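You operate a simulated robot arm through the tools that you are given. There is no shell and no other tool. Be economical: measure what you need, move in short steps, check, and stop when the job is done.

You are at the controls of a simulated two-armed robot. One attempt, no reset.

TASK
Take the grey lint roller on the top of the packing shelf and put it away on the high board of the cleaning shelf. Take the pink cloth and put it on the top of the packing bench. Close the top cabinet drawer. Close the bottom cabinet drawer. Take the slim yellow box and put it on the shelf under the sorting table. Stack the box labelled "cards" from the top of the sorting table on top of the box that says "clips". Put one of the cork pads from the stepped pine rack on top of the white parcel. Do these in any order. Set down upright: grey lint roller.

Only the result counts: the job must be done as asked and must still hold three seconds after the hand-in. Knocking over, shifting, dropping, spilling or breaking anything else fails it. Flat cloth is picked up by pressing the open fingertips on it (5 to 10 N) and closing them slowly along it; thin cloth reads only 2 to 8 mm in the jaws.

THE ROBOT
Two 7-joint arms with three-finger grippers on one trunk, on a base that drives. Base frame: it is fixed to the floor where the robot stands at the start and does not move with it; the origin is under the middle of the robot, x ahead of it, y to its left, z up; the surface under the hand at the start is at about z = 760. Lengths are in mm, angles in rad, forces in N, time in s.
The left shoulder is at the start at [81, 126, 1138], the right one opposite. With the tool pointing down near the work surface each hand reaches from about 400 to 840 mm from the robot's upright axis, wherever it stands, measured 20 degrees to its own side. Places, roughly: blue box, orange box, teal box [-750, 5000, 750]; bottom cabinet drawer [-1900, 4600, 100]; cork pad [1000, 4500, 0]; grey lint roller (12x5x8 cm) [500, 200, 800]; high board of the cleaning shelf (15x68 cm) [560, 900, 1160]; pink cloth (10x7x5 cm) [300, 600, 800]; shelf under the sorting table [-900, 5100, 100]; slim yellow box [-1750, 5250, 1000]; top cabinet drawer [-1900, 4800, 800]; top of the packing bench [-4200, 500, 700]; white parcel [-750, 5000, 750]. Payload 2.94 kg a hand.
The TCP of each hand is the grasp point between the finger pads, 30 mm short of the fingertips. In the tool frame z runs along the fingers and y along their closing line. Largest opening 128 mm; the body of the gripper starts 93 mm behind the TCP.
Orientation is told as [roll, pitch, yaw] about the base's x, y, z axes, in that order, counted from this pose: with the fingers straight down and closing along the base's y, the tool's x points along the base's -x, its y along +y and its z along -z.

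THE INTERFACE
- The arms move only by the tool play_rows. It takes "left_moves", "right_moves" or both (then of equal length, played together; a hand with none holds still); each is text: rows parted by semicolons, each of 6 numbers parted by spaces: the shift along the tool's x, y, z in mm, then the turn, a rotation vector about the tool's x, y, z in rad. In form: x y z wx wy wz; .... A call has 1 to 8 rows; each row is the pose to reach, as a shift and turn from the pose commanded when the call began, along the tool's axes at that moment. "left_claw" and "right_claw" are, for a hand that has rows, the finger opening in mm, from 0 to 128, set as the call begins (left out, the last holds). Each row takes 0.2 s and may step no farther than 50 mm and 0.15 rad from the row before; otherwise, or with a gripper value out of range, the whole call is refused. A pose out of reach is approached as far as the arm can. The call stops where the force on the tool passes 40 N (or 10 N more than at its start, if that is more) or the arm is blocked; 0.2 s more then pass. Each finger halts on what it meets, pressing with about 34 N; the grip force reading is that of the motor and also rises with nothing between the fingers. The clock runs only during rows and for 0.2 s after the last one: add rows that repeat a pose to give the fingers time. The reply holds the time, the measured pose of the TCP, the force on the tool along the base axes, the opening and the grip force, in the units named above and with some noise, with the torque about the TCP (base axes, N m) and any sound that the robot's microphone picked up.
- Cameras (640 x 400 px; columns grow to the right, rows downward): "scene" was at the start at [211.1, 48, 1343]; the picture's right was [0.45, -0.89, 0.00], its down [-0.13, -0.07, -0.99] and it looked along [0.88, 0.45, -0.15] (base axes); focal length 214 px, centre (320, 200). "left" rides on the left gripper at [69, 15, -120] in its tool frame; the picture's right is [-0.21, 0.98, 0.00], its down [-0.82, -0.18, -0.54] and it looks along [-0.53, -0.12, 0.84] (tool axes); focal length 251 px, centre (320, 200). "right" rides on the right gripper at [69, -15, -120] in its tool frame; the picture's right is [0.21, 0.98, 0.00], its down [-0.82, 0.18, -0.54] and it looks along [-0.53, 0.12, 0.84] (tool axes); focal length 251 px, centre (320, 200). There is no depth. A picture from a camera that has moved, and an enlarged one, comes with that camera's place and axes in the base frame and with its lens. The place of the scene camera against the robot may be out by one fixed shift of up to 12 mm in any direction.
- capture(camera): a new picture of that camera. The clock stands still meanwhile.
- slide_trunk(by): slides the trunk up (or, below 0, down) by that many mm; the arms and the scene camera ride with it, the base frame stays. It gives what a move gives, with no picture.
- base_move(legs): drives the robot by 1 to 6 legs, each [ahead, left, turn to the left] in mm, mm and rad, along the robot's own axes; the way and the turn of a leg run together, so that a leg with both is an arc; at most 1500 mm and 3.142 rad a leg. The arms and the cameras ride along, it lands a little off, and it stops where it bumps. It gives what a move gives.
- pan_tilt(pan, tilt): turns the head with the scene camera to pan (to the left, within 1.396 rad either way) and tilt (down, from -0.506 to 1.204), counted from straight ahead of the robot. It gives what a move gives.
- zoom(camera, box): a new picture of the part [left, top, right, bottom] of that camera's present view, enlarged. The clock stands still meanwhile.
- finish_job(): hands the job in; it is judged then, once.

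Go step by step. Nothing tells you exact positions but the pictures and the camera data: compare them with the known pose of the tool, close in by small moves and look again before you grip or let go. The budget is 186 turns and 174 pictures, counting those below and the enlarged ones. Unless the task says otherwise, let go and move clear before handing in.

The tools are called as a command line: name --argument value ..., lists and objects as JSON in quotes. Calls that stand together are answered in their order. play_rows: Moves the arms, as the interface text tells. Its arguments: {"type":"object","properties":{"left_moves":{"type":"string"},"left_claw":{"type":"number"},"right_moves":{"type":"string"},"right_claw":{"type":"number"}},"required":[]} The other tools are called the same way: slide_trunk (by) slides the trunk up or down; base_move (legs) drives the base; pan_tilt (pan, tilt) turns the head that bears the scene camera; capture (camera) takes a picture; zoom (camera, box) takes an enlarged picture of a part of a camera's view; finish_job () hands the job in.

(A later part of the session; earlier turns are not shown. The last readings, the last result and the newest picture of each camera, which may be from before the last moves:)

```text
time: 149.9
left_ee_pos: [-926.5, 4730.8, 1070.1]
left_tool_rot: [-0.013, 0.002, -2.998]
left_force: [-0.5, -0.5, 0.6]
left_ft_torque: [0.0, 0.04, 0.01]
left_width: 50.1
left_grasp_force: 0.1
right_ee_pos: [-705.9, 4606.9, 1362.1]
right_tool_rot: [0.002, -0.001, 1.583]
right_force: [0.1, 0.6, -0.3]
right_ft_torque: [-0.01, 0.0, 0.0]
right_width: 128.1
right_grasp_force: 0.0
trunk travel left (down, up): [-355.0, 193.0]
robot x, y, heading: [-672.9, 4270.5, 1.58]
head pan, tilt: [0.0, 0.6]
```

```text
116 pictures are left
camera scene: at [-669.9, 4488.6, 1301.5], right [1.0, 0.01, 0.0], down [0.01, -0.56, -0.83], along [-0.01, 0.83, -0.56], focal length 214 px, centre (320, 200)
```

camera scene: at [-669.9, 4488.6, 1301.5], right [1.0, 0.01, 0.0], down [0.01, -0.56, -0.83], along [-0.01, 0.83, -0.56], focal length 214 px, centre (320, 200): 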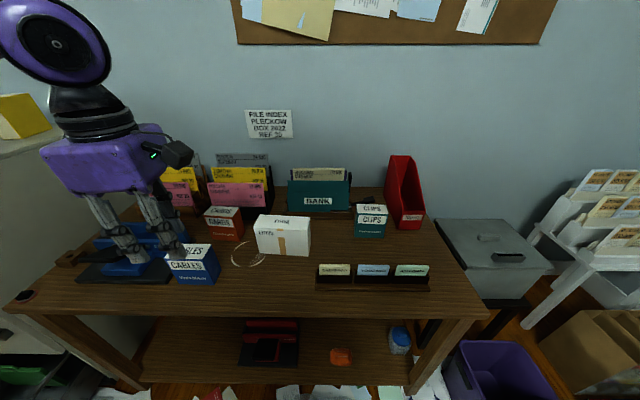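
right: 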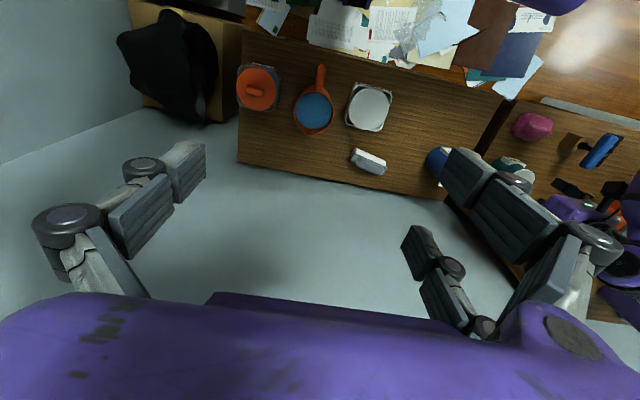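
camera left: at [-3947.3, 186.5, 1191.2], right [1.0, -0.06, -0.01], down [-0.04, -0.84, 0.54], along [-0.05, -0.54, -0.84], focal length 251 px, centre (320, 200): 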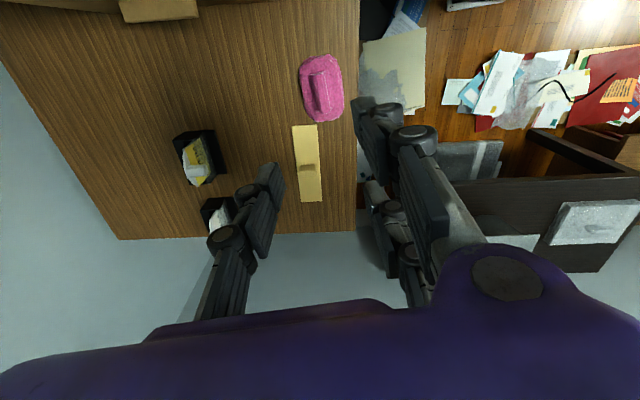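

Good view. I'll zoom in on the boxes.

zoom --camera "scene" --box '[150, 170, 290, 300]'

zoom --camera "scene" --box '[250, 160, 430, 300]'

capture --camera "left"

capture --camera "right"

```text
3.08 times, centred on (220, 235) of scene
camera zoom: at [-669.9, 4488.6, 1301.5], right [1.0, 0.01, 0.0], down [0.01, -0.56, -0.83], along [-0.01, 0.83, -0.56], focal length 660 px, centre (628, 92)
```

zoom: 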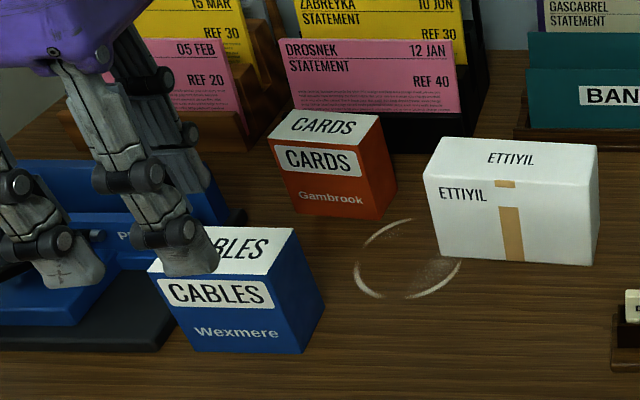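

```text
2.86 times, centred on (340, 230) of scene
camera zoom: at [-669.9, 4488.6, 1301.5], right [1.0, 0.01, 0.0], down [0.01, -0.56, -0.83], along [-0.01, 0.83, -0.56], focal length 613 px, centre (263, 114)
```

zoom: 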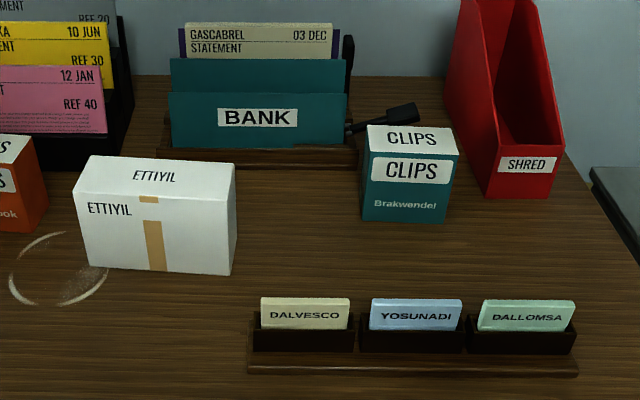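

```text
113 pictures are left
camera left: at [-856.8, 4722.2, 1188.9], right [-0.07, -1.0, -0.01], down [-0.84, 0.06, 0.54], along [-0.54, 0.05, -0.84], focal length 251 px, centre (320, 200)
```

left: 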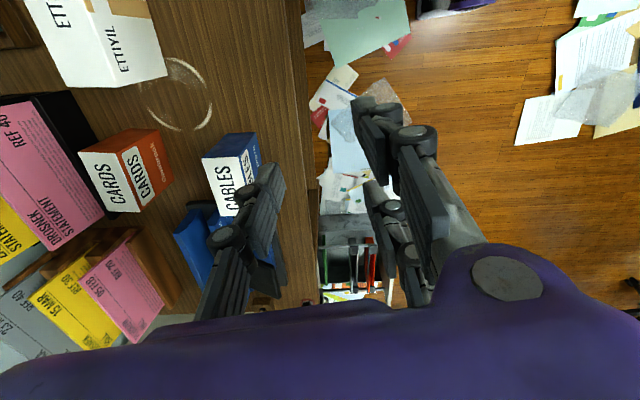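

```text
112 pictures are left
camera right: at [-688.1, 4538.2, 1483.1], right [-0.97, -0.23, 0.0], down [-0.19, 0.82, 0.54], along [-0.12, 0.53, -0.84], focal length 251 px, centre (320, 200)
```

right: 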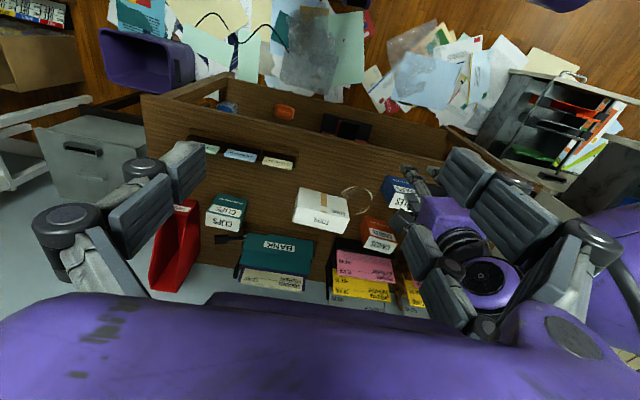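

Cards box centre is at about (-1035, 5093), ~100 wide and ~65 deep, with folders right behind it; I'll grip it across its width from above with the camera toward me. First drive 200 ahead and turn the left hand.

base_move --legs '[[200, 0, 0]]'

play_rows --left_moves "-10 -22 0 0 0 0.15; -20 -44 0 0 0 0.3; -30 -66 0 0 0 0.45; -40 -88 0 0 0 0.6; -50 -110 0 0 0 0.75; -60 -132 0 0 0 0.9; -72 -154 0 0 0 1.05; -84 -176 0 0 0 1.2" --left_claw 126

play_rows --left_moves "0 0 0 0 0 0.15; 0 0 0 0 0 0.3; 0 0 0 0 0 0.45; 0 0 0 0 0 0.6; 0 0 0 0 0 0.665"

capture --camera "left"

capture --camera "scene"

```text
time: 151.5
left_ee_pos: [-928.9, 4931.2, 1068.7]
left_tool_rot: [-0.015, 0.002, -3.001]
left_force: [0.8, 1.1, 0.5]
left_ft_torque: [-0.04, -0.01, 0.02]
left_width: 50.2
left_grasp_force: 0.1
right_ee_pos: [-706.9, 4806.5, 1361.3]
right_tool_rot: [0.001, -0.001, 1.583]
right_force: [0.5, 0.3, -0.1]
right_ft_torque: [-0.02, 0.02, -0.02]
right_width: 127.8
right_grasp_force: 0.1
trunk travel left (down, up): [-355.0, 193.0]
robot x, y, heading: [-673.0, 4469.1, 1.58]
head pan, tilt: [0.0, 0.6]
```

```text
time: 153.3
left_ee_pos: [-1037.7, 5095.9, 1072.9]
left_tool_rot: [-0.007, -0.009, 2.08]
left_force: [0.8, 1.5, 0.2]
left_ft_torque: [-0.02, 0.03, 0.01]
left_width: 126.0
left_grasp_force: 0.0
right_ee_pos: [-706.2, 4808.6, 1361.4]
right_tool_rot: [0.001, -0.002, 1.583]
right_force: [-0.1, -0.4, -0.1]
right_ft_torque: [-0.04, -0.01, 0.02]
right_width: 128.0
right_grasp_force: 0.1
trunk travel left (down, up): [-355.0, 193.0]
robot x, y, heading: [-676.8, 4471.3, 1.582]
head pan, tilt: [0.0, 0.6]
```

```text
time: 154.5
left_ee_pos: [-1036.4, 5093.8, 1071.8]
left_tool_rot: [0.002, -0.013, 1.416]
left_force: [-0.9, -0.4, 1.0]
left_ft_torque: [0.0, -0.01, 0.0]
left_width: 126.2
left_grasp_force: 0.1
right_ee_pos: [-707.0, 4806.7, 1363.3]
right_tool_rot: [0.001, -0.002, 1.582]
right_force: [-0.6, 0.6, -0.2]
right_ft_torque: [0.0, -0.01, 0.01]
right_width: 127.9
right_grasp_force: 0.1
trunk travel left (down, up): [-355.0, 193.0]
robot x, y, heading: [-678.0, 4475.0, 1.585]
head pan, tilt: [0.0, 0.6]
```

```text
111 pictures are left
camera left: at [-1063.0, 5024.2, 1190.2], right [-0.93, 0.36, 0.0], down [0.3, 0.78, 0.55], along [0.2, 0.52, -0.83], focal length 251 px, centre (320, 200)
```

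left: 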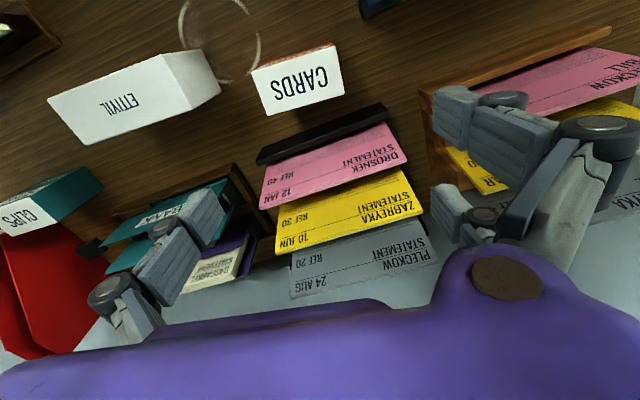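

```text
110 pictures are left
camera scene: at [-671.8, 4688.9, 1301.4], right [1.0, 0.01, 0.0], down [0.01, -0.56, -0.83], along [-0.01, 0.83, -0.56], focal length 214 px, centre (320, 200)
```

scene: 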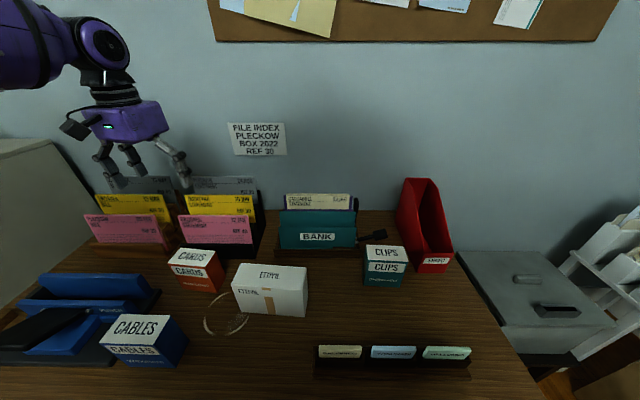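

Triangulating the two cameras puts the box top at z≈860, centred near (-1020, 5063). I'll descend part-way and check.

play_rows --left_moves "10 -7 30 0 0.013 0; 20 -14 60 0 0.013 0; 28 -20 90 0 0.013 -0.02; 28 -20 120 0 0.013 -0.02; 28 -20 140 0 0.013 -0.02"

capture --camera "left"

zoom --camera "scene" --box '[80, 120, 340, 320]'

```text
time: 155.7
left_ee_pos: [-1020.5, 5062.4, 929.7]
left_tool_rot: [0.001, 0.001, 1.438]
left_force: [0.5, 0.9, -0.9]
left_ft_torque: [0.0, 0.0, -0.01]
left_width: 125.9
left_grasp_force: 0.1
right_ee_pos: [-707.0, 4807.2, 1361.0]
right_tool_rot: [0.001, -0.001, 1.584]
right_force: [-0.1, -0.4, -0.7]
right_ft_torque: [0.01, 0.01, -0.01]
right_width: 128.2
right_grasp_force: 0.0
trunk travel left (down, up): [-355.0, 193.0]
robot x, y, heading: [-674.1, 4476.6, 1.583]
head pan, tilt: [0.0, 0.6]
```

```text
109 pictures are left
camera left: at [-1046.2, 4994.7, 1049.8], right [-0.94, 0.34, 0.0], down [0.29, 0.79, 0.54], along [0.18, 0.51, -0.84], focal length 251 px, centre (320, 200)
```

left: 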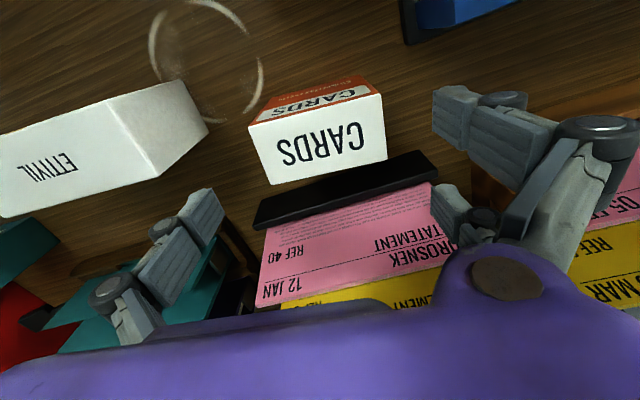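

```text
2.00 times, centred on (210, 220) of scene
camera zoom: at [-671.9, 4689.2, 1301.4], right [1.0, 0.01, 0.0], down [0.01, -0.56, -0.82], along [-0.01, 0.82, -0.57], focal length 429 px, centre (540, 160)
```

zoom: 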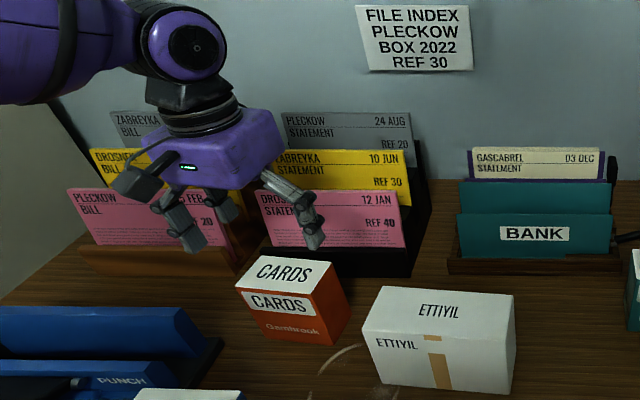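

The hand camera shows the box centred between the fingers with yaw matched. I'll descend to just above the top and check again.

play_rows --left_moves "2 3 15 0 0 0; 4 3 28 0 0 0" --left_claw 128

capture --camera "left"

zoom --camera "scene" --box '[100, 180, 260, 320]'

```text
time: 156.3
left_ee_pos: [-1025.0, 5060.6, 902.7]
left_tool_rot: [0.001, 0.0, 1.44]
left_force: [-0.1, 0.2, 0.1]
left_ft_torque: [0.01, -0.04, 0.0]
left_width: 127.6
left_grasp_force: 0.0
right_ee_pos: [-707.6, 4807.3, 1362.4]
right_tool_rot: [0.003, -0.002, 1.582]
right_force: [0.1, 0.7, 0.4]
right_ft_torque: [-0.01, -0.03, -0.01]
right_width: 128.1
right_grasp_force: 0.1
trunk travel left (down, up): [-355.0, 193.0]
robot x, y, heading: [-673.3, 4469.8, 1.583]
head pan, tilt: [0.0, 0.6]
```

```text
107 pictures are left
camera left: at [-1049.8, 4992.2, 1021.6], right [-0.94, 0.34, 0.0], down [0.29, 0.79, 0.54], along [0.18, 0.51, -0.84], focal length 251 px, centre (320, 200)
```

left: 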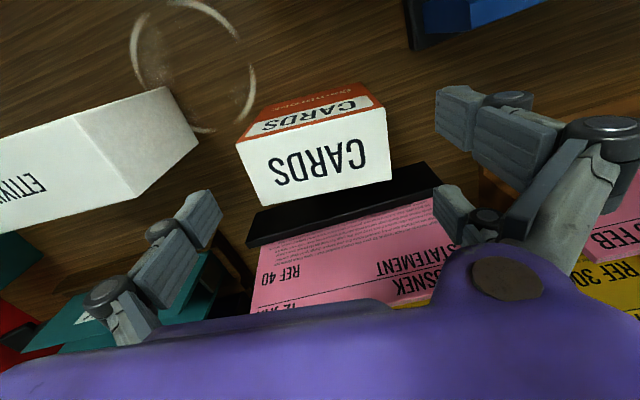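

```text
2.86 times, centred on (180, 250) of scene
camera zoom: at [-671.8, 4689.1, 1301.4], right [1.0, 0.01, 0.0], down [0.01, -0.56, -0.83], along [-0.01, 0.82, -0.56], focal length 613 px, centre (720, 57)
```

zoom: 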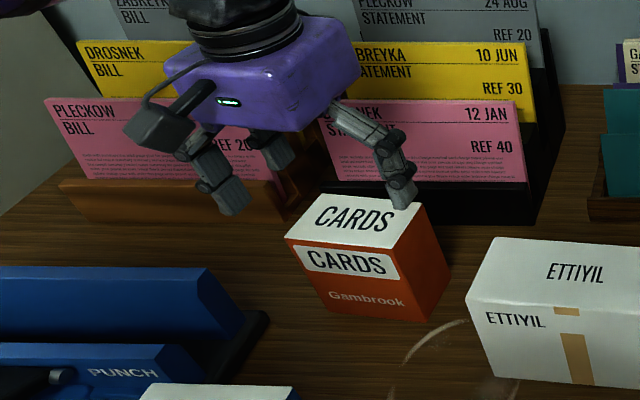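

Margins are tight (box ~110 wide); the fingers need to shift about 6 mm toward +x. I'll do that, descend a little, and look again.

play_rows --left_moves "0 -6 0 0 0 0; 0 -6 12 0 0 0; 0 -6 22 0 0 0"

capture --camera "left"

zoom --camera "scene" --box '[100, 180, 260, 320]'

```text
time: 157.1
left_ee_pos: [-1018.6, 5060.9, 880.3]
left_tool_rot: [0.0, 0.0, 1.44]
left_force: [-0.1, 0.2, 0.9]
left_ft_torque: [-0.01, 0.0, -0.01]
left_width: 127.6
left_grasp_force: 0.1
right_ee_pos: [-706.8, 4807.5, 1361.7]
right_tool_rot: [0.002, -0.001, 1.583]
right_force: [0.3, 0.9, -0.9]
right_ft_torque: [0.02, -0.01, 0.01]
right_width: 128.1
right_grasp_force: 0.1
trunk travel left (down, up): [-355.0, 193.0]
robot x, y, heading: [-673.6, 4471.5, 1.583]
head pan, tilt: [0.0, 0.6]
```

```text
105 pictures are left
camera left: at [-1042.4, 4992.8, 999.7], right [-0.94, 0.34, 0.0], down [0.29, 0.79, 0.54], along [0.18, 0.51, -0.84], focal length 251 px, centre (320, 200)
```

left: 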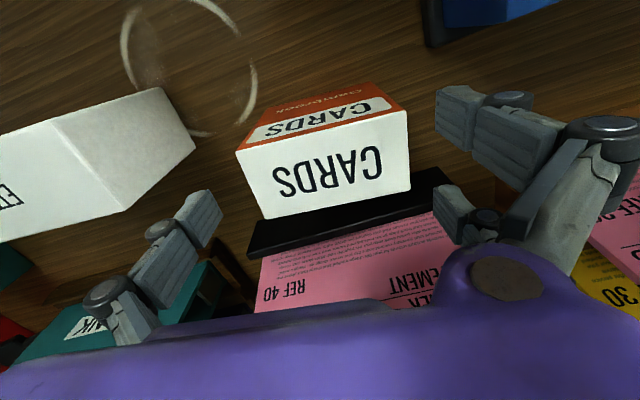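

```text
2.86 times, centred on (180, 250) of scene
camera zoom: at [-671.8, 4689.1, 1301.4], right [1.0, 0.01, 0.0], down [0.01, -0.56, -0.83], along [-0.01, 0.82, -0.57], focal length 613 px, centre (720, 57)
```

zoom: 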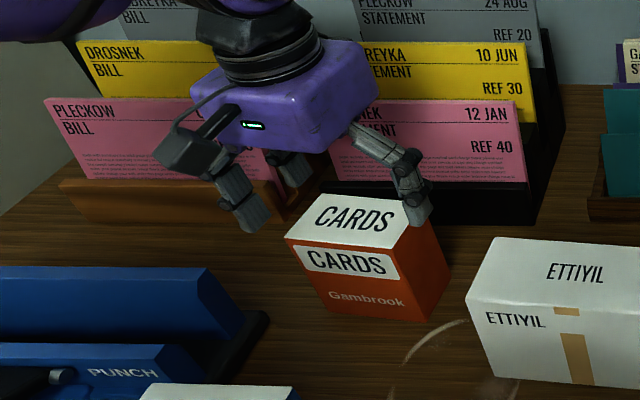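

The tips are now beside the box with margin on both sides. I'll descend to z≈840 and close.

play_rows --left_moves "0 0 15 0 0 0; 0 0 30 0 0 0; 0 0 42 0 0 0"

play_rows --left_moves "0 0 0 0 0 0; 0 0 0 0 0 0; 0 0 0 0 0 0; 0 0 0 0 0 0" --left_claw 70

play_rows --left_moves "0 0 -5 0 0 0; 0 0 -12 0 0 0; 0 0 -20 0 0 0; 0 0 -30 0 0 0; 0 0 -40 0 0 0; 0 0 -50 0 0 0"

capture --camera "left"

capture --camera "scene"

```text
time: 157.9
left_ee_pos: [-1018.8, 5060.4, 839.7]
left_tool_rot: [0.0, -0.002, 1.437]
left_force: [0.2, 1.0, 0.1]
left_ft_torque: [-0.01, 0.0, 0.01]
left_width: 127.6
left_grasp_force: 0.0
right_ee_pos: [-706.9, 4806.4, 1361.6]
right_tool_rot: [0.002, -0.001, 1.583]
right_force: [0.2, -0.3, -0.9]
right_ft_torque: [-0.02, 0.01, 0.03]
right_width: 127.7
right_grasp_force: 0.0
trunk travel left (down, up): [-355.0, 193.0]
robot x, y, heading: [-675.3, 4469.4, 1.579]
head pan, tilt: [0.0, 0.6]
```

```text
time: 158.9
left_ee_pos: [-1018.7, 5061.6, 839.2]
left_tool_rot: [0.001, -0.002, 1.439]
left_force: [-2.2, 0.9, 4.1]
left_ft_torque: [0.2, 0.51, -0.04]
left_width: 104.6
left_grasp_force: 33.6
right_ee_pos: [-707.8, 4805.9, 1362.9]
right_tool_rot: [0.002, -0.001, 1.583]
right_force: [1.1, -0.4, -0.3]
right_ft_torque: [0.02, -0.01, 0.03]
right_width: 128.2
right_grasp_force: 0.0
trunk travel left (down, up): [-355.0, 193.0]
robot x, y, heading: [-677.4, 4473.4, 1.585]
head pan, tilt: [0.0, 0.6]
```

```text
time: 160.3
left_ee_pos: [-1020.1, 5062.3, 890.0]
left_tool_rot: [0.0, -0.001, 1.438]
left_force: [0.3, 0.8, -1.2]
left_ft_torque: [0.02, 0.0, -0.05]
left_width: 104.2
left_grasp_force: 34.0
right_ee_pos: [-707.7, 4807.2, 1362.1]
right_tool_rot: [0.003, -0.002, 1.584]
right_force: [0.5, -0.4, -0.2]
right_ft_torque: [-0.01, 0.02, 0.02]
right_width: 127.9
right_grasp_force: 0.0
trunk travel left (down, up): [-355.0, 193.0]
robot x, y, heading: [-673.7, 4472.7, 1.578]
head pan, tilt: [0.0, 0.6]
```

```text
103 pictures are left
camera left: at [-1044.0, 4993.2, 1008.9], right [-0.94, 0.34, 0.0], down [0.29, 0.79, 0.54], along [0.18, 0.51, -0.84], focal length 251 px, centre (320, 200)
```

left: 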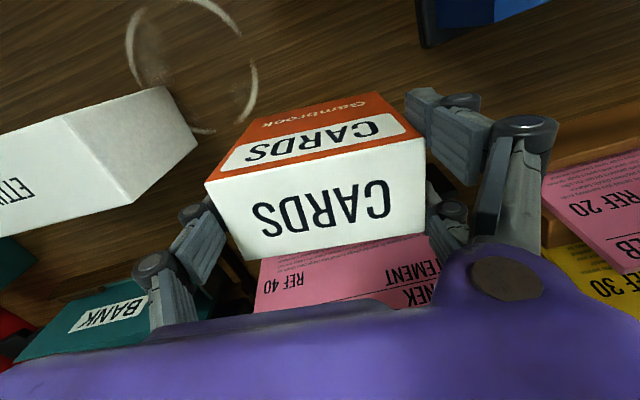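

```text
102 pictures are left
camera scene: at [-671.9, 4688.9, 1301.4], right [1.0, 0.01, 0.0], down [0.01, -0.56, -0.83], along [-0.01, 0.83, -0.56], focal length 214 px, centre (320, 200)
```

scene: 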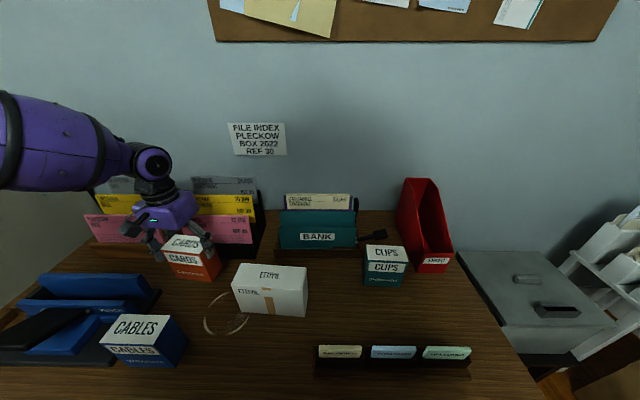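

Held (104 mm). I'll lift, strafe right 310, and then look at the clips box.

play_rows --left_moves "0 0 -35 0 0 0; 0 0 -70 0 0 0; 0 0 -105 0 0 0; 0 0 -140 0 0 0"

base_move --legs '[[0, -310, 0]]'

play_rows --left_moves "-2 -36 0 0 0 0; -4 -72 0 0 0 0; -6 -108 0 0 0 0; -8 -144 0 0 0 0; -10 -180 0 0 0 0"

capture --camera "left"

capture --camera "scene"

```text
time: 161.3
left_ee_pos: [-1017.7, 5060.4, 1030.2]
left_tool_rot: [0.001, 0.001, 1.437]
left_force: [0.5, 0.2, -1.2]
left_ft_torque: [-0.04, -0.01, 0.03]
left_width: 104.4
left_grasp_force: 33.9
right_ee_pos: [-706.4, 4805.7, 1362.9]
right_tool_rot: [0.001, -0.002, 1.584]
right_force: [0.5, 0.0, -0.4]
right_ft_torque: [0.03, 0.02, -0.02]
right_width: 127.8
right_grasp_force: 0.0
trunk travel left (down, up): [-355.0, 193.0]
robot x, y, heading: [-676.1, 4467.8, 1.583]
head pan, tilt: [0.0, 0.6]
```

```text
time: 164.7
left_ee_pos: [-708.2, 5063.4, 1028.6]
left_tool_rot: [-0.001, -0.001, 1.445]
left_force: [-0.4, 0.7, -2.4]
left_ft_torque: [0.02, 0.0, 0.02]
left_width: 104.1
left_grasp_force: 33.9
right_ee_pos: [-394.6, 4810.9, 1362.4]
right_tool_rot: [0.0, -0.003, 1.589]
right_force: [0.2, 0.1, 0.2]
right_ft_torque: [0.0, -0.02, -0.01]
right_width: 127.9
right_grasp_force: 0.1
trunk travel left (down, up): [-355.0, 193.0]
robot x, y, heading: [-356.2, 4476.9, 1.586]
head pan, tilt: [0.0, 0.6]
```

```text
time: 165.9
left_ee_pos: [-527.1, 5050.9, 1028.6]
left_tool_rot: [0.003, -0.001, 1.443]
left_force: [0.5, -0.2, -0.7]
left_ft_torque: [-0.02, -0.01, -0.01]
left_width: 104.5
left_grasp_force: 34.0
right_ee_pos: [-394.1, 4812.2, 1363.1]
right_tool_rot: [0.002, -0.001, 1.589]
right_force: [1.1, 1.1, -0.8]
right_ft_torque: [-0.02, 0.04, 0.01]
right_width: 127.9
right_grasp_force: 0.1
trunk travel left (down, up): [-355.0, 193.0]
robot x, y, heading: [-362.7, 4475.6, 1.588]
head pan, tilt: [0.0, 0.6]
```

```text
101 pictures are left
camera left: at [-550.6, 4981.7, 1147.3], right [-0.94, 0.33, 0.0], down [0.28, 0.79, 0.54], along [0.18, 0.51, -0.84], focal length 251 px, centre (320, 200)
```

left: 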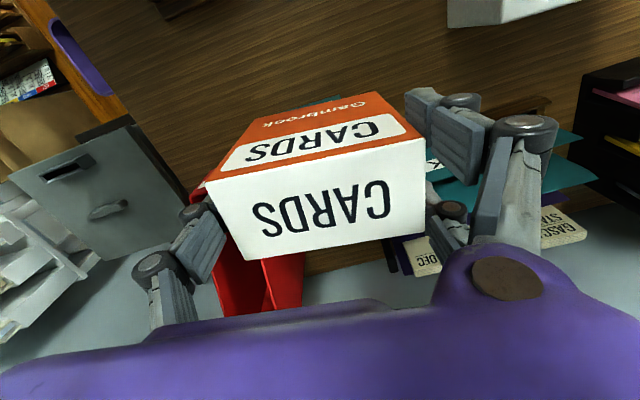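

```text
100 pictures are left
camera scene: at [-358.0, 4694.3, 1301.2], right [1.0, 0.02, 0.0], down [0.01, -0.57, -0.82], along [-0.01, 0.82, -0.57], focal length 214 px, centre (320, 200)
```

scene: 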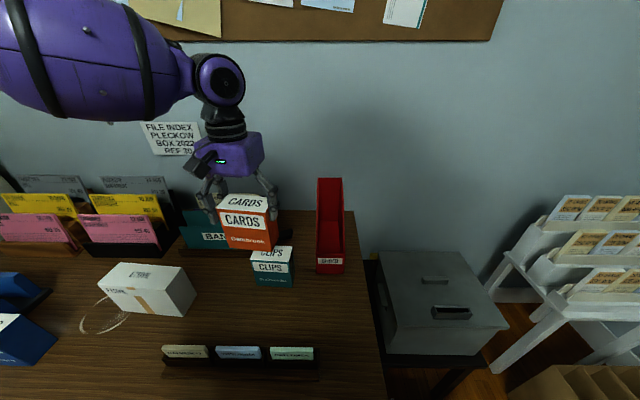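

I'll zoom in on the clips box relative to the held box to align precisely.

zoom --camera "scene" --box '[180, 160, 360, 300]'

capture --camera "right"

```text
2.86 times, centred on (270, 230) of scene
camera zoom: at [-358.0, 4694.3, 1301.2], right [1.0, 0.02, 0.0], down [0.01, -0.57, -0.82], along [-0.01, 0.82, -0.57], focal length 613 px, centre (463, 114)
```

zoom: 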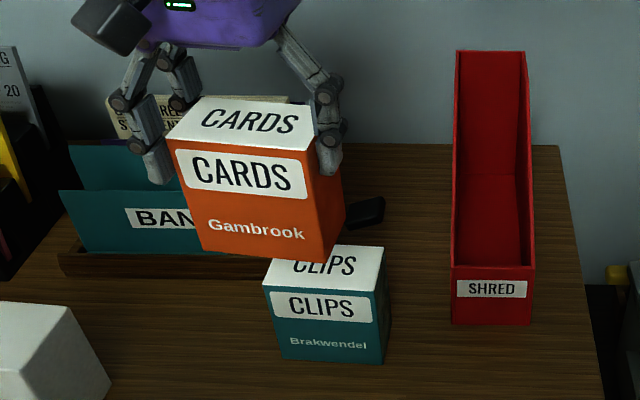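

```text
98 pictures are left
camera right: at [-376.6, 4743.9, 1482.9], right [-0.97, -0.23, 0.0], down [-0.2, 0.82, 0.54], along [-0.13, 0.53, -0.84], focal length 251 px, centre (320, 200)
```

right: 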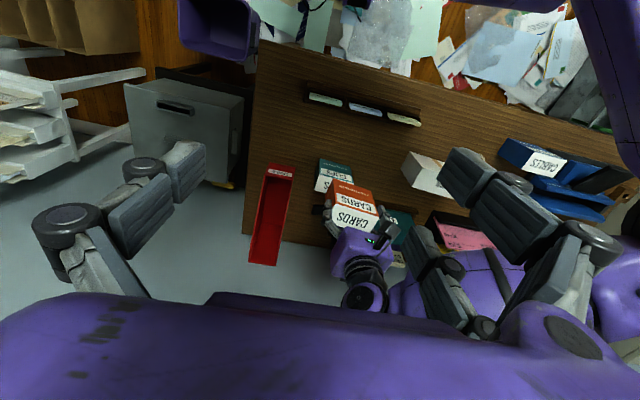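

I'll use the right hand's camera (exact geometry) for the clips box.

zoom --camera "right" --box '[290, 140, 420, 250]'

```text
3.64 times, centred on (355, 195) of right
camera zoom: at [-376.6, 4743.9, 1482.9], right [-0.97, -0.23, 0.0], down [-0.2, 0.82, 0.54], along [-0.13, 0.53, -0.84], focal length 914 px, centre (193, 218)
```

zoom: 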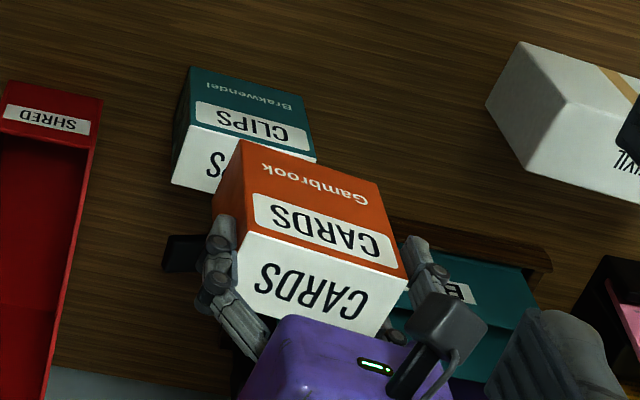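

Clips box measured at centre about (-501, 5086), top z≈860. I'll align the cards box over it and lower part-way.

play_rows --left_moves "-19 -9 0 0 0 -0.03; -38 -18 10 0 0 -0.055; -38 -18 35 0 0 -0.055; -38 -18 55 0 0 -0.055; -38 -18 65 0 0 -0.055"

zoom --camera "right" --box '[290, 140, 420, 250]'

zoom --camera "scene" --box '[180, 160, 360, 300]'

```text
time: 167.1
left_ee_pos: [-522.5, 5063.3, 994.4]
left_tool_rot: [0.001, -0.001, 1.501]
left_force: [-0.7, -0.1, -1.7]
left_ft_torque: [-0.02, 0.01, 0.02]
left_width: 104.4
left_grasp_force: 34.0
left hand out of reach, approached as far as the arm can: row 1, 2, 3, 4, 5
right_ee_pos: [-395.6, 4811.8, 1362.0]
right_tool_rot: [0.0, -0.002, 1.589]
right_force: [-0.6, -0.2, 0.5]
right_ft_torque: [0.0, 0.03, 0.0]
right_width: 127.7
right_grasp_force: 0.0
trunk travel left (down, up): [-355.0, 193.0]
robot x, y, heading: [-359.5, 4472.9, 1.585]
head pan, tilt: [0.0, 0.6]
```

```text
3.64 times, centred on (355, 195) of right
camera zoom: at [-377.5, 4742.6, 1483.2], right [-0.97, -0.23, 0.0], down [-0.2, 0.82, 0.54], along [-0.13, 0.53, -0.84], focal length 914 px, centre (193, 218)
```

zoom: 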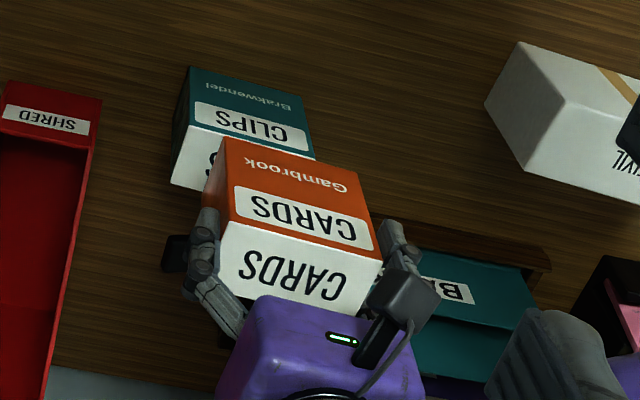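

```text
2.86 times, centred on (270, 230) of scene
camera zoom: at [-358.8, 4693.2, 1301.5], right [1.0, 0.02, 0.0], down [0.01, -0.56, -0.83], along [-0.01, 0.83, -0.56], focal length 613 px, centre (463, 114)
```

zoom: 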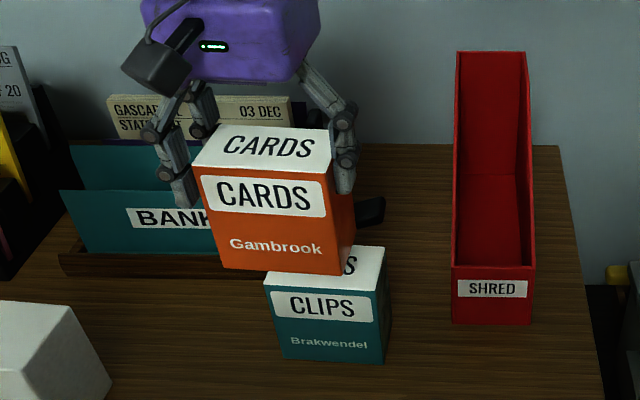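

The arm is at its reach limit there; I'll nudge the base instead.

base_move --legs '[[40, -32, 0]]'

zoom --camera "right" --box '[290, 140, 420, 250]'

```text
time: 168.1
left_ee_pos: [-489.4, 5105.5, 993.3]
left_tool_rot: [0.002, 0.001, 1.499]
left_force: [0.2, -0.1, -2.5]
left_ft_torque: [-0.01, 0.01, 0.0]
left_width: 104.4
left_grasp_force: 34.2
right_ee_pos: [-362.1, 4851.2, 1362.0]
right_tool_rot: [0.001, -0.001, 1.591]
right_force: [0.5, -0.2, -0.5]
right_ft_torque: [-0.01, 0.01, -0.01]
right_width: 128.1
right_grasp_force: 0.1
trunk travel left (down, up): [-355.0, 193.0]
robot x, y, heading: [-328.1, 4513.6, 1.589]
head pan, tilt: [0.0, 0.6]
```

```text
3.64 times, centred on (355, 195) of right
camera zoom: at [-345.1, 4783.1, 1483.2], right [-0.97, -0.23, 0.0], down [-0.2, 0.82, 0.54], along [-0.13, 0.53, -0.84], focal length 914 px, centre (193, 218)
```

zoom: 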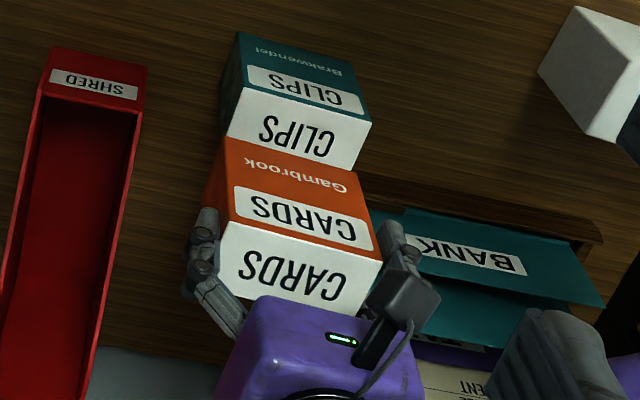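

Clips box centre measured at (-500, 5079). I'll shift the cards box over it and lower.

play_rows --left_moves "12 5 0 0 0 0; 23 9 0 0 0 0; 23 9 12 0 0 0; 23 9 22 0 0 0; 23 9 30 0 0 0"

zoom --camera "right" --box '[290, 120, 420, 230]'

zoom --camera "scene" --box '[160, 180, 320, 320]'

```text
time: 169.3
left_ee_pos: [-499.3, 5083.5, 963.4]
left_tool_rot: [0.002, 0.001, 1.5]
left_force: [0.6, 0.3, -1.4]
left_ft_torque: [0.0, 0.06, 0.03]
left_width: 104.4
left_grasp_force: 34.3
right_ee_pos: [-362.3, 4851.8, 1362.6]
right_tool_rot: [0.001, -0.002, 1.589]
right_force: [0.7, -0.5, -0.4]
right_ft_torque: [-0.04, 0.01, 0.0]
right_width: 127.9
right_grasp_force: 0.0
trunk travel left (down, up): [-355.0, 193.0]
robot x, y, heading: [-328.4, 4517.1, 1.588]
head pan, tilt: [0.0, 0.6]
```

```text
3.64 times, centred on (355, 175) of right
camera zoom: at [-344.9, 4783.6, 1483.0], right [-0.97, -0.23, 0.0], down [-0.2, 0.82, 0.54], along [-0.13, 0.53, -0.84], focal length 914 px, centre (193, 291)
```

zoom: 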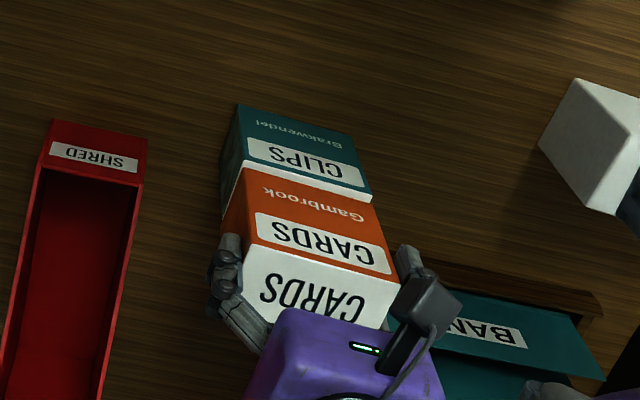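

```text
2.86 times, centred on (240, 250) of scene
camera zoom: at [-326.2, 4734.3, 1301.4], right [1.0, 0.02, 0.0], down [0.01, -0.57, -0.82], along [-0.01, 0.82, -0.57], focal length 613 px, centre (549, 57)
```

zoom: 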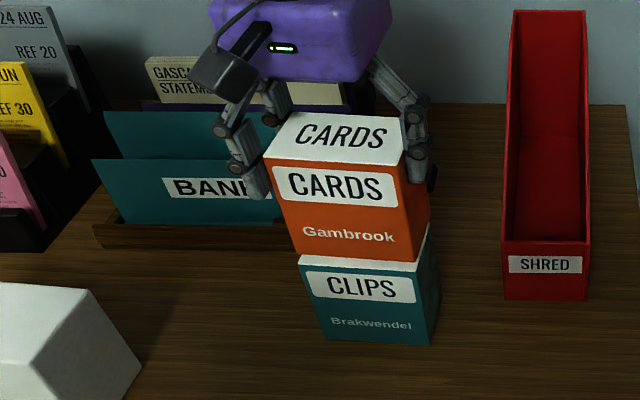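

Aligned. Lowering to contact.

play_rows --left_moves "0 0 5 0 0 0; 0 0 9 0 0 0; 0 0 12 0 0 0; 0 0 12 0 0 0"

```text
time: 170.3
left_ee_pos: [-500.9, 5083.5, 955.3]
left_tool_rot: [0.0, -0.007, 1.5]
left_force: [-4.9, 1.3, 25.3]
left_ft_torque: [-0.14, 0.27, 0.02]
left_width: 104.5
left_grasp_force: 34.2
right_ee_pos: [-362.3, 4849.0, 1362.4]
right_tool_rot: [0.0, -0.003, 1.589]
right_force: [0.1, 0.0, 1.5]
right_ft_torque: [0.02, -0.01, -0.01]
right_width: 128.1
right_grasp_force: 0.0
trunk travel left (down, up): [-355.0, 193.0]
robot x, y, heading: [-327.6, 4517.5, 1.589]
head pan, tilt: [0.0, 0.6]
```

Contact. I'll relieve the pressure, release, and rise straight up.

play_rows --left_moves "0 0 -2 0 0 0; 0 0 -3 0 0 0"

play_rows --left_moves "0 0 0 0 0 0; 0 0 0 0 0 0; 0 0 0 0 0 0" --left_claw 127

play_rows --left_moves "0 0 -10 0 0 0; 0 0 -30 0 0 0; 0 0 -60 0 0 0; 0 0 -100 0 0 0; 0 0 -130 0 0 0"

zoom --camera "scene" --box '[120, 140, 360, 340]'

capture --camera "left"

```text
time: 170.9
left_ee_pos: [-500.9, 5082.0, 955.4]
left_tool_rot: [0.001, -0.002, 1.499]
left_force: [-3.0, 4.9, 11.9]
left_ft_torque: [0.8, -0.1, 0.18]
left_width: 104.7
left_grasp_force: 33.8
right_ee_pos: [-361.5, 4851.1, 1363.3]
right_tool_rot: [0.001, -0.003, 1.591]
right_force: [0.1, -0.2, -0.1]
right_ft_torque: [0.0, 0.0, -0.03]
right_width: 128.0
right_grasp_force: 0.0
trunk travel left (down, up): [-355.0, 193.0]
robot x, y, heading: [-327.3, 4514.5, 1.585]
head pan, tilt: [0.0, 0.6]
```

```text
time: 171.7
left_ee_pos: [-499.8, 5082.1, 954.6]
left_tool_rot: [0.002, 0.001, 1.498]
left_force: [-0.6, 0.2, -0.5]
left_ft_torque: [-0.03, 0.0, 0.02]
left_width: 127.1
left_grasp_force: 0.1
right_ee_pos: [-361.9, 4851.5, 1362.7]
right_tool_rot: [-0.001, -0.002, 1.592]
right_force: [-0.3, -0.1, 0.1]
right_ft_torque: [-0.01, -0.01, 0.0]
right_width: 127.8
right_grasp_force: 0.0
trunk travel left (down, up): [-355.0, 193.0]
robot x, y, heading: [-329.6, 4514.7, 1.588]
head pan, tilt: [0.0, 0.6]
```

```text
time: 172.9
left_ee_pos: [-502.1, 5083.4, 1084.1]
left_tool_rot: [0.004, 0.0, 1.5]
left_force: [0.3, -0.1, -0.3]
left_ft_torque: [0.0, 0.01, -0.01]
left_width: 126.9
left_grasp_force: 0.2
right_ee_pos: [-362.9, 4850.8, 1362.6]
right_tool_rot: [0.001, 0.0, 1.591]
right_force: [-0.3, 0.2, -0.3]
right_ft_torque: [-0.01, 0.0, 0.05]
right_width: 127.9
right_grasp_force: 0.0
trunk travel left (down, up): [-355.0, 193.0]
robot x, y, heading: [-326.3, 4516.3, 1.589]
head pan, tilt: [0.0, 0.6]
```

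```text
2.00 times, centred on (240, 240) of scene
camera zoom: at [-326.2, 4733.6, 1301.5], right [1.0, 0.02, 0.0], down [0.01, -0.56, -0.83], along [-0.01, 0.83, -0.56], focal length 429 px, centre (480, 120)
```

zoom: 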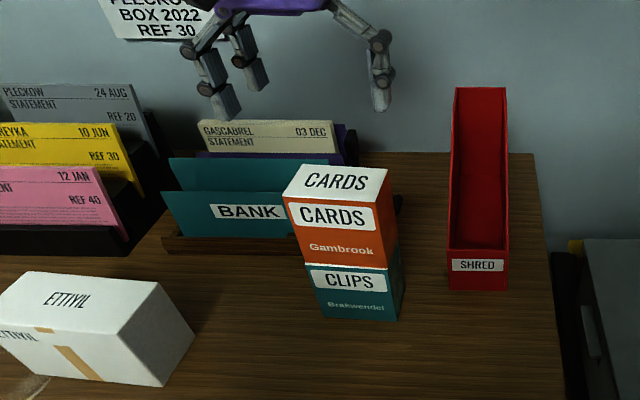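

```text
90 pictures are left
camera left: at [-522.1, 5013.0, 1203.9], right [-0.96, 0.28, 0.0], down [0.24, 0.81, 0.54], along [0.15, 0.52, -0.84], focal length 251 px, centre (320, 200)
```

left: 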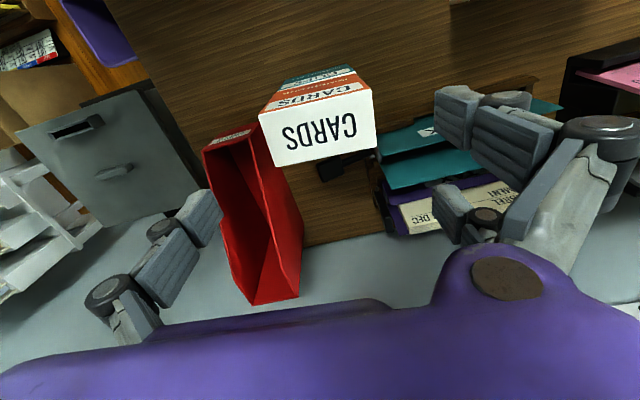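

Stacked neatly. Next the cork pad: I'll back away and drive in front of the stepped rack on the right.

base_move --legs '[[-560, 0, 0], [0, -950, -0.018]]'

pan_tilt --pan 0.1 --tilt 0.9

capture --camera "scene"

```text
time: 184.4
left_ee_pos: [477.4, 4536.9, 1084.7]
left_tool_rot: [0.001, 0.001, 1.475]
left_force: [0.0, -0.1, 0.9]
left_ft_torque: [0.01, -0.01, 0.01]
left_width: 127.1
left_grasp_force: 0.0
right_ee_pos: [611.4, 4302.0, 1362.8]
right_tool_rot: [0.0, 0.0, 1.568]
right_force: [0.2, 0.1, 0.3]
right_ft_torque: [0.0, 0.02, -0.03]
right_width: 127.8
right_grasp_force: 0.1
trunk travel left (down, up): [-355.0, 193.0]
robot x, y, heading: [637.7, 3964.1, 1.566]
head pan, tilt: [0.0, 0.6]
```

```text
time: 185.2
left_ee_pos: [477.9, 4535.5, 1084.1]
left_tool_rot: [0.001, -0.001, 1.476]
left_force: [-0.5, -0.3, 0.6]
left_ft_torque: [-0.01, 0.01, -0.04]
left_width: 126.8
left_grasp_force: 0.0
right_ee_pos: [610.6, 4301.5, 1362.7]
right_tool_rot: [0.001, -0.002, 1.567]
right_force: [0.0, -0.2, -0.2]
right_ft_torque: [0.0, 0.04, -0.04]
right_width: 127.8
right_grasp_force: 0.0
trunk travel left (down, up): [-355.0, 193.0]
robot x, y, heading: [638.4, 3964.9, 1.567]
head pan, tilt: [0.099, 0.901]
```

```text
89 pictures are left
camera scene: at [636.8, 4170.0, 1276.8], right [1.0, 0.09, 0.0], down [0.07, -0.78, -0.62], along [-0.06, 0.62, -0.78], focal length 214 px, centre (320, 200)
```

scene: 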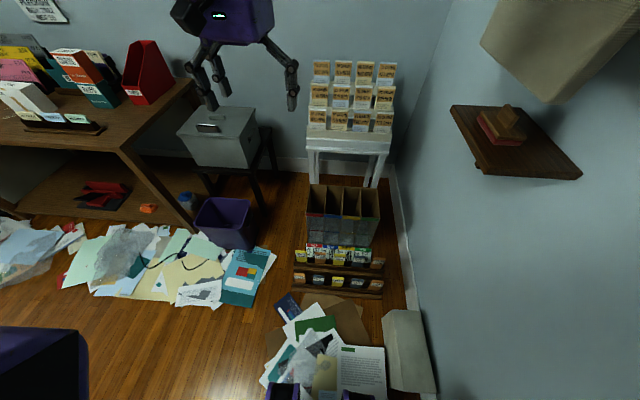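

The rack is straight ahead. Zooming in to read which pads are cork.

zoom --camera "scene" --box '[280, 170, 410, 310]'

zoom --camera "scene" --box '[290, 235, 390, 305]'

zoom --camera "scene" --box '[300, 50, 400, 140]'

```text
2.86 times, centred on (345, 240) of scene
camera zoom: at [636.8, 4170.0, 1276.8], right [1.0, 0.09, 0.0], down [0.07, -0.78, -0.62], along [-0.06, 0.62, -0.78], focal length 613 px, centre (249, 86)
```

zoom: 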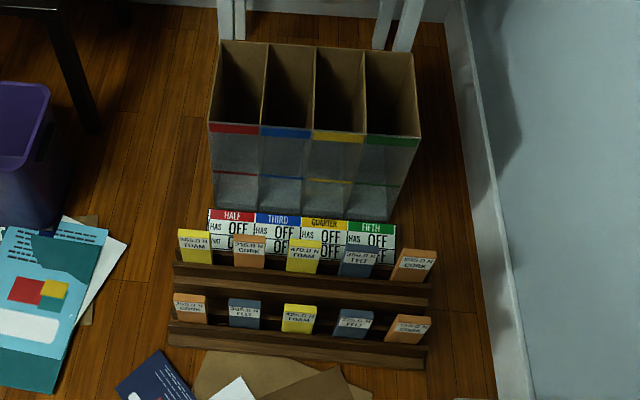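

```text
5.71 times, centred on (340, 270) of scene
camera zoom: at [636.8, 4170.0, 1276.8], right [1.0, 0.09, 0.0], down [0.07, -0.78, -0.62], along [-0.06, 0.62, -0.78], focal length 1226 px, centre (206, -200)
```

zoom: 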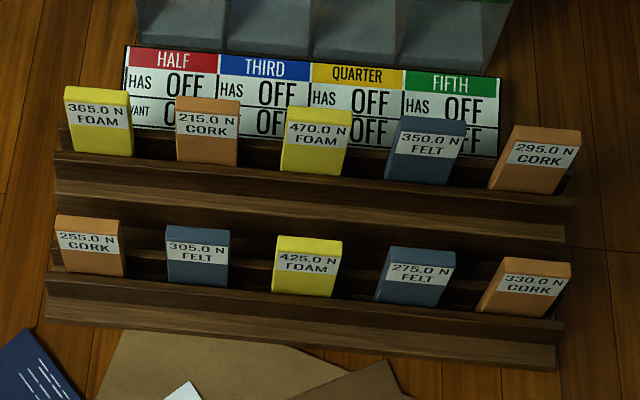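

```text
4.44 times, centred on (350, 95) of scene
camera zoom: at [636.8, 4170.0, 1276.8], right [1.0, 0.09, 0.0], down [0.07, -0.78, -0.62], along [-0.06, 0.62, -0.78], focal length 953 px, centre (187, 667)
```

zoom: 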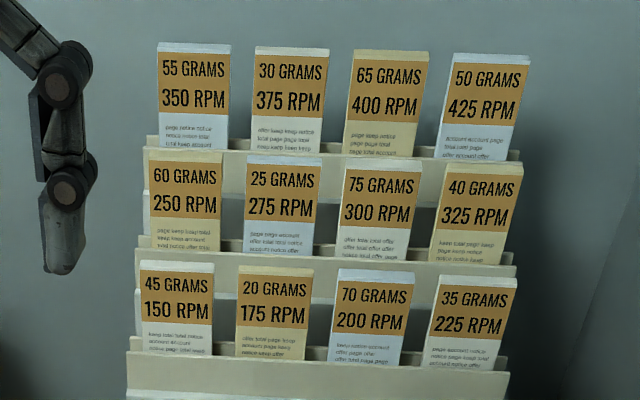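

Any CORK pad will do; the front-left one (255 N) at about x≈483 lies right under my left hand. I'll lower the trunk and look with the hand camera.

slide_trunk --by -350

capture --camera "left"

capture --camera "scene"

```text
time: 188.6
left_ee_pos: [476.4, 4525.3, 741.7]
left_tool_rot: [-0.003, -0.015, 1.474]
left_force: [-0.1, 0.0, -0.2]
left_ft_torque: [-0.02, 0.0, 0.02]
left_width: 126.9
left_grasp_force: 0.1
right_ee_pos: [608.7, 4399.6, 967.2]
right_tool_rot: [0.002, 0.182, 1.568]
right_force: [0.5, -0.4, -0.2]
right_ft_torque: [0.02, 0.0, -0.02]
right_width: 128.1
right_grasp_force: 0.0
trunk travel left (down, up): [-5.0, 543.0]
robot x, y, heading: [636.5, 3965.2, 1.56]
head pan, tilt: [0.099, 0.901]
```

```text
85 pictures are left
camera left: at [452.9, 4455.1, 859.8], right [-0.95, 0.31, 0.0], down [0.26, 0.79, 0.55], along [0.17, 0.53, -0.83], focal length 251 px, centre (320, 200)
```

left: 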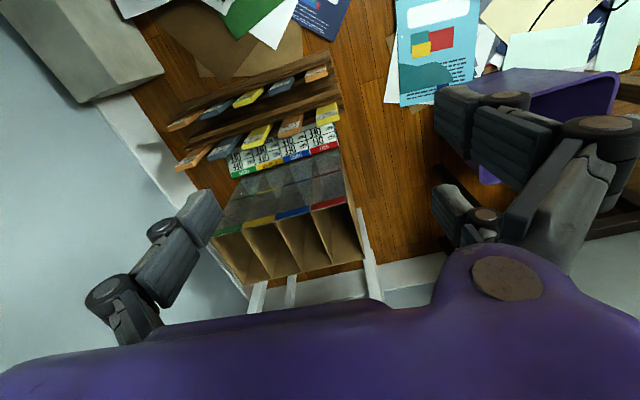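

```text
84 pictures are left
camera scene: at [634.7, 4265.6, 920.2], right [1.0, 0.09, 0.0], down [0.07, -0.77, -0.63], along [-0.05, 0.63, -0.78], focal length 214 px, centre (320, 200)
```

scene: 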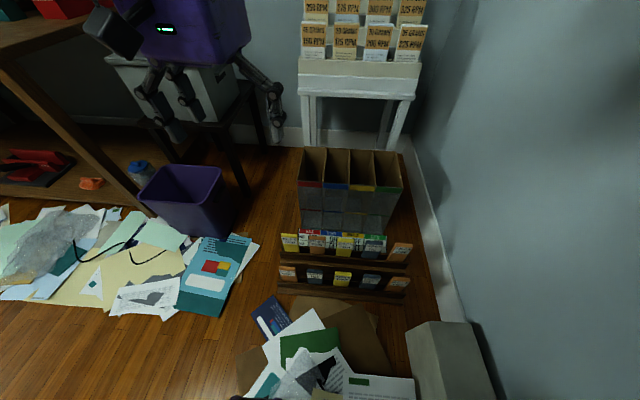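

The target pad is at about (487, 4552). I'll descend toward it while tilting the fingers forward ~0.6 rad so the pad can later be laid flat.

play_rows --left_moves "4 -2 48 0 -0.07 -0.01; 8 -4 96 0 -0.14 -0.02; 12 -6 144 0 -0.21 -0.03; 16 -8 192 0 -0.28 -0.05; 20 -10 240 0 -0.35 -0.06; 24 -12 288 0 -0.43 -0.07; 28 -13 336 0 -0.51 -0.08; 30 -14 382 0 -0.6 -0.09" --left_claw 110

capture --camera "left"

capture --camera "scene"

```text
time: 190.4
left_ee_pos: [487.9, 4503.5, 359.5]
left_tool_rot: [-0.038, -0.62, 1.583]
left_force: [0.3, 1.0, 0.4]
left_ft_torque: [-0.13, 0.04, 0.01]
left_width: 109.8
left_grasp_force: 0.1
right_ee_pos: [609.4, 4398.5, 967.1]
right_tool_rot: [0.0, 0.183, 1.569]
right_force: [0.4, 0.7, 0.7]
right_ft_torque: [0.0, 0.01, -0.01]
right_width: 127.8
right_grasp_force: 0.1
trunk travel left (down, up): [-5.0, 543.0]
robot x, y, heading: [638.3, 3967.5, 1.566]
head pan, tilt: [0.099, 0.901]
```

```text
83 pictures are left
camera left: at [469.1, 4375.7, 416.0], right [-0.98, 0.18, 0.09], down [0.16, 0.35, 0.92], along [0.14, 0.92, -0.37], focal length 251 px, centre (320, 200)
```

left: 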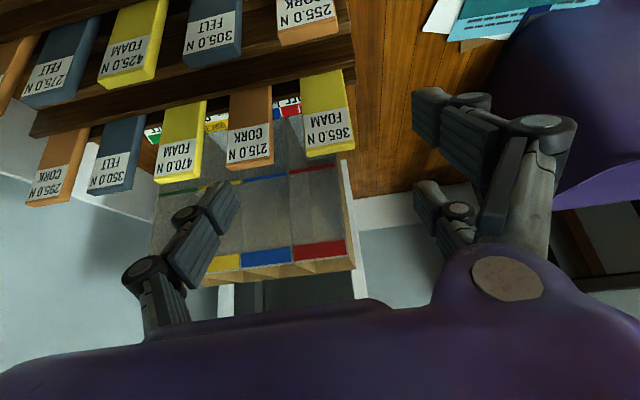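

```text
82 pictures are left
camera scene: at [634.9, 4265.0, 920.5], right [1.0, 0.09, 0.0], down [0.07, -0.77, -0.63], along [-0.05, 0.63, -0.77], focal length 214 px, centre (320, 200)
```

scene: 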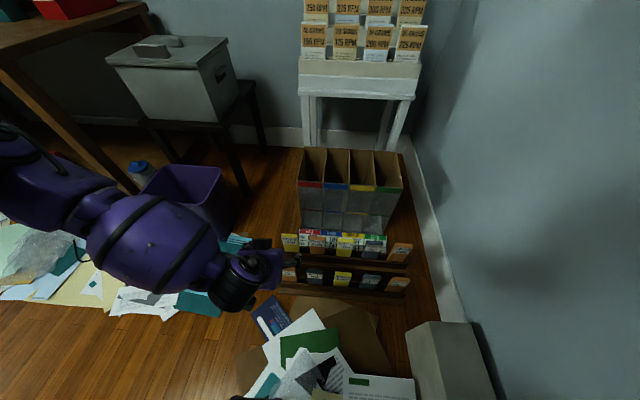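

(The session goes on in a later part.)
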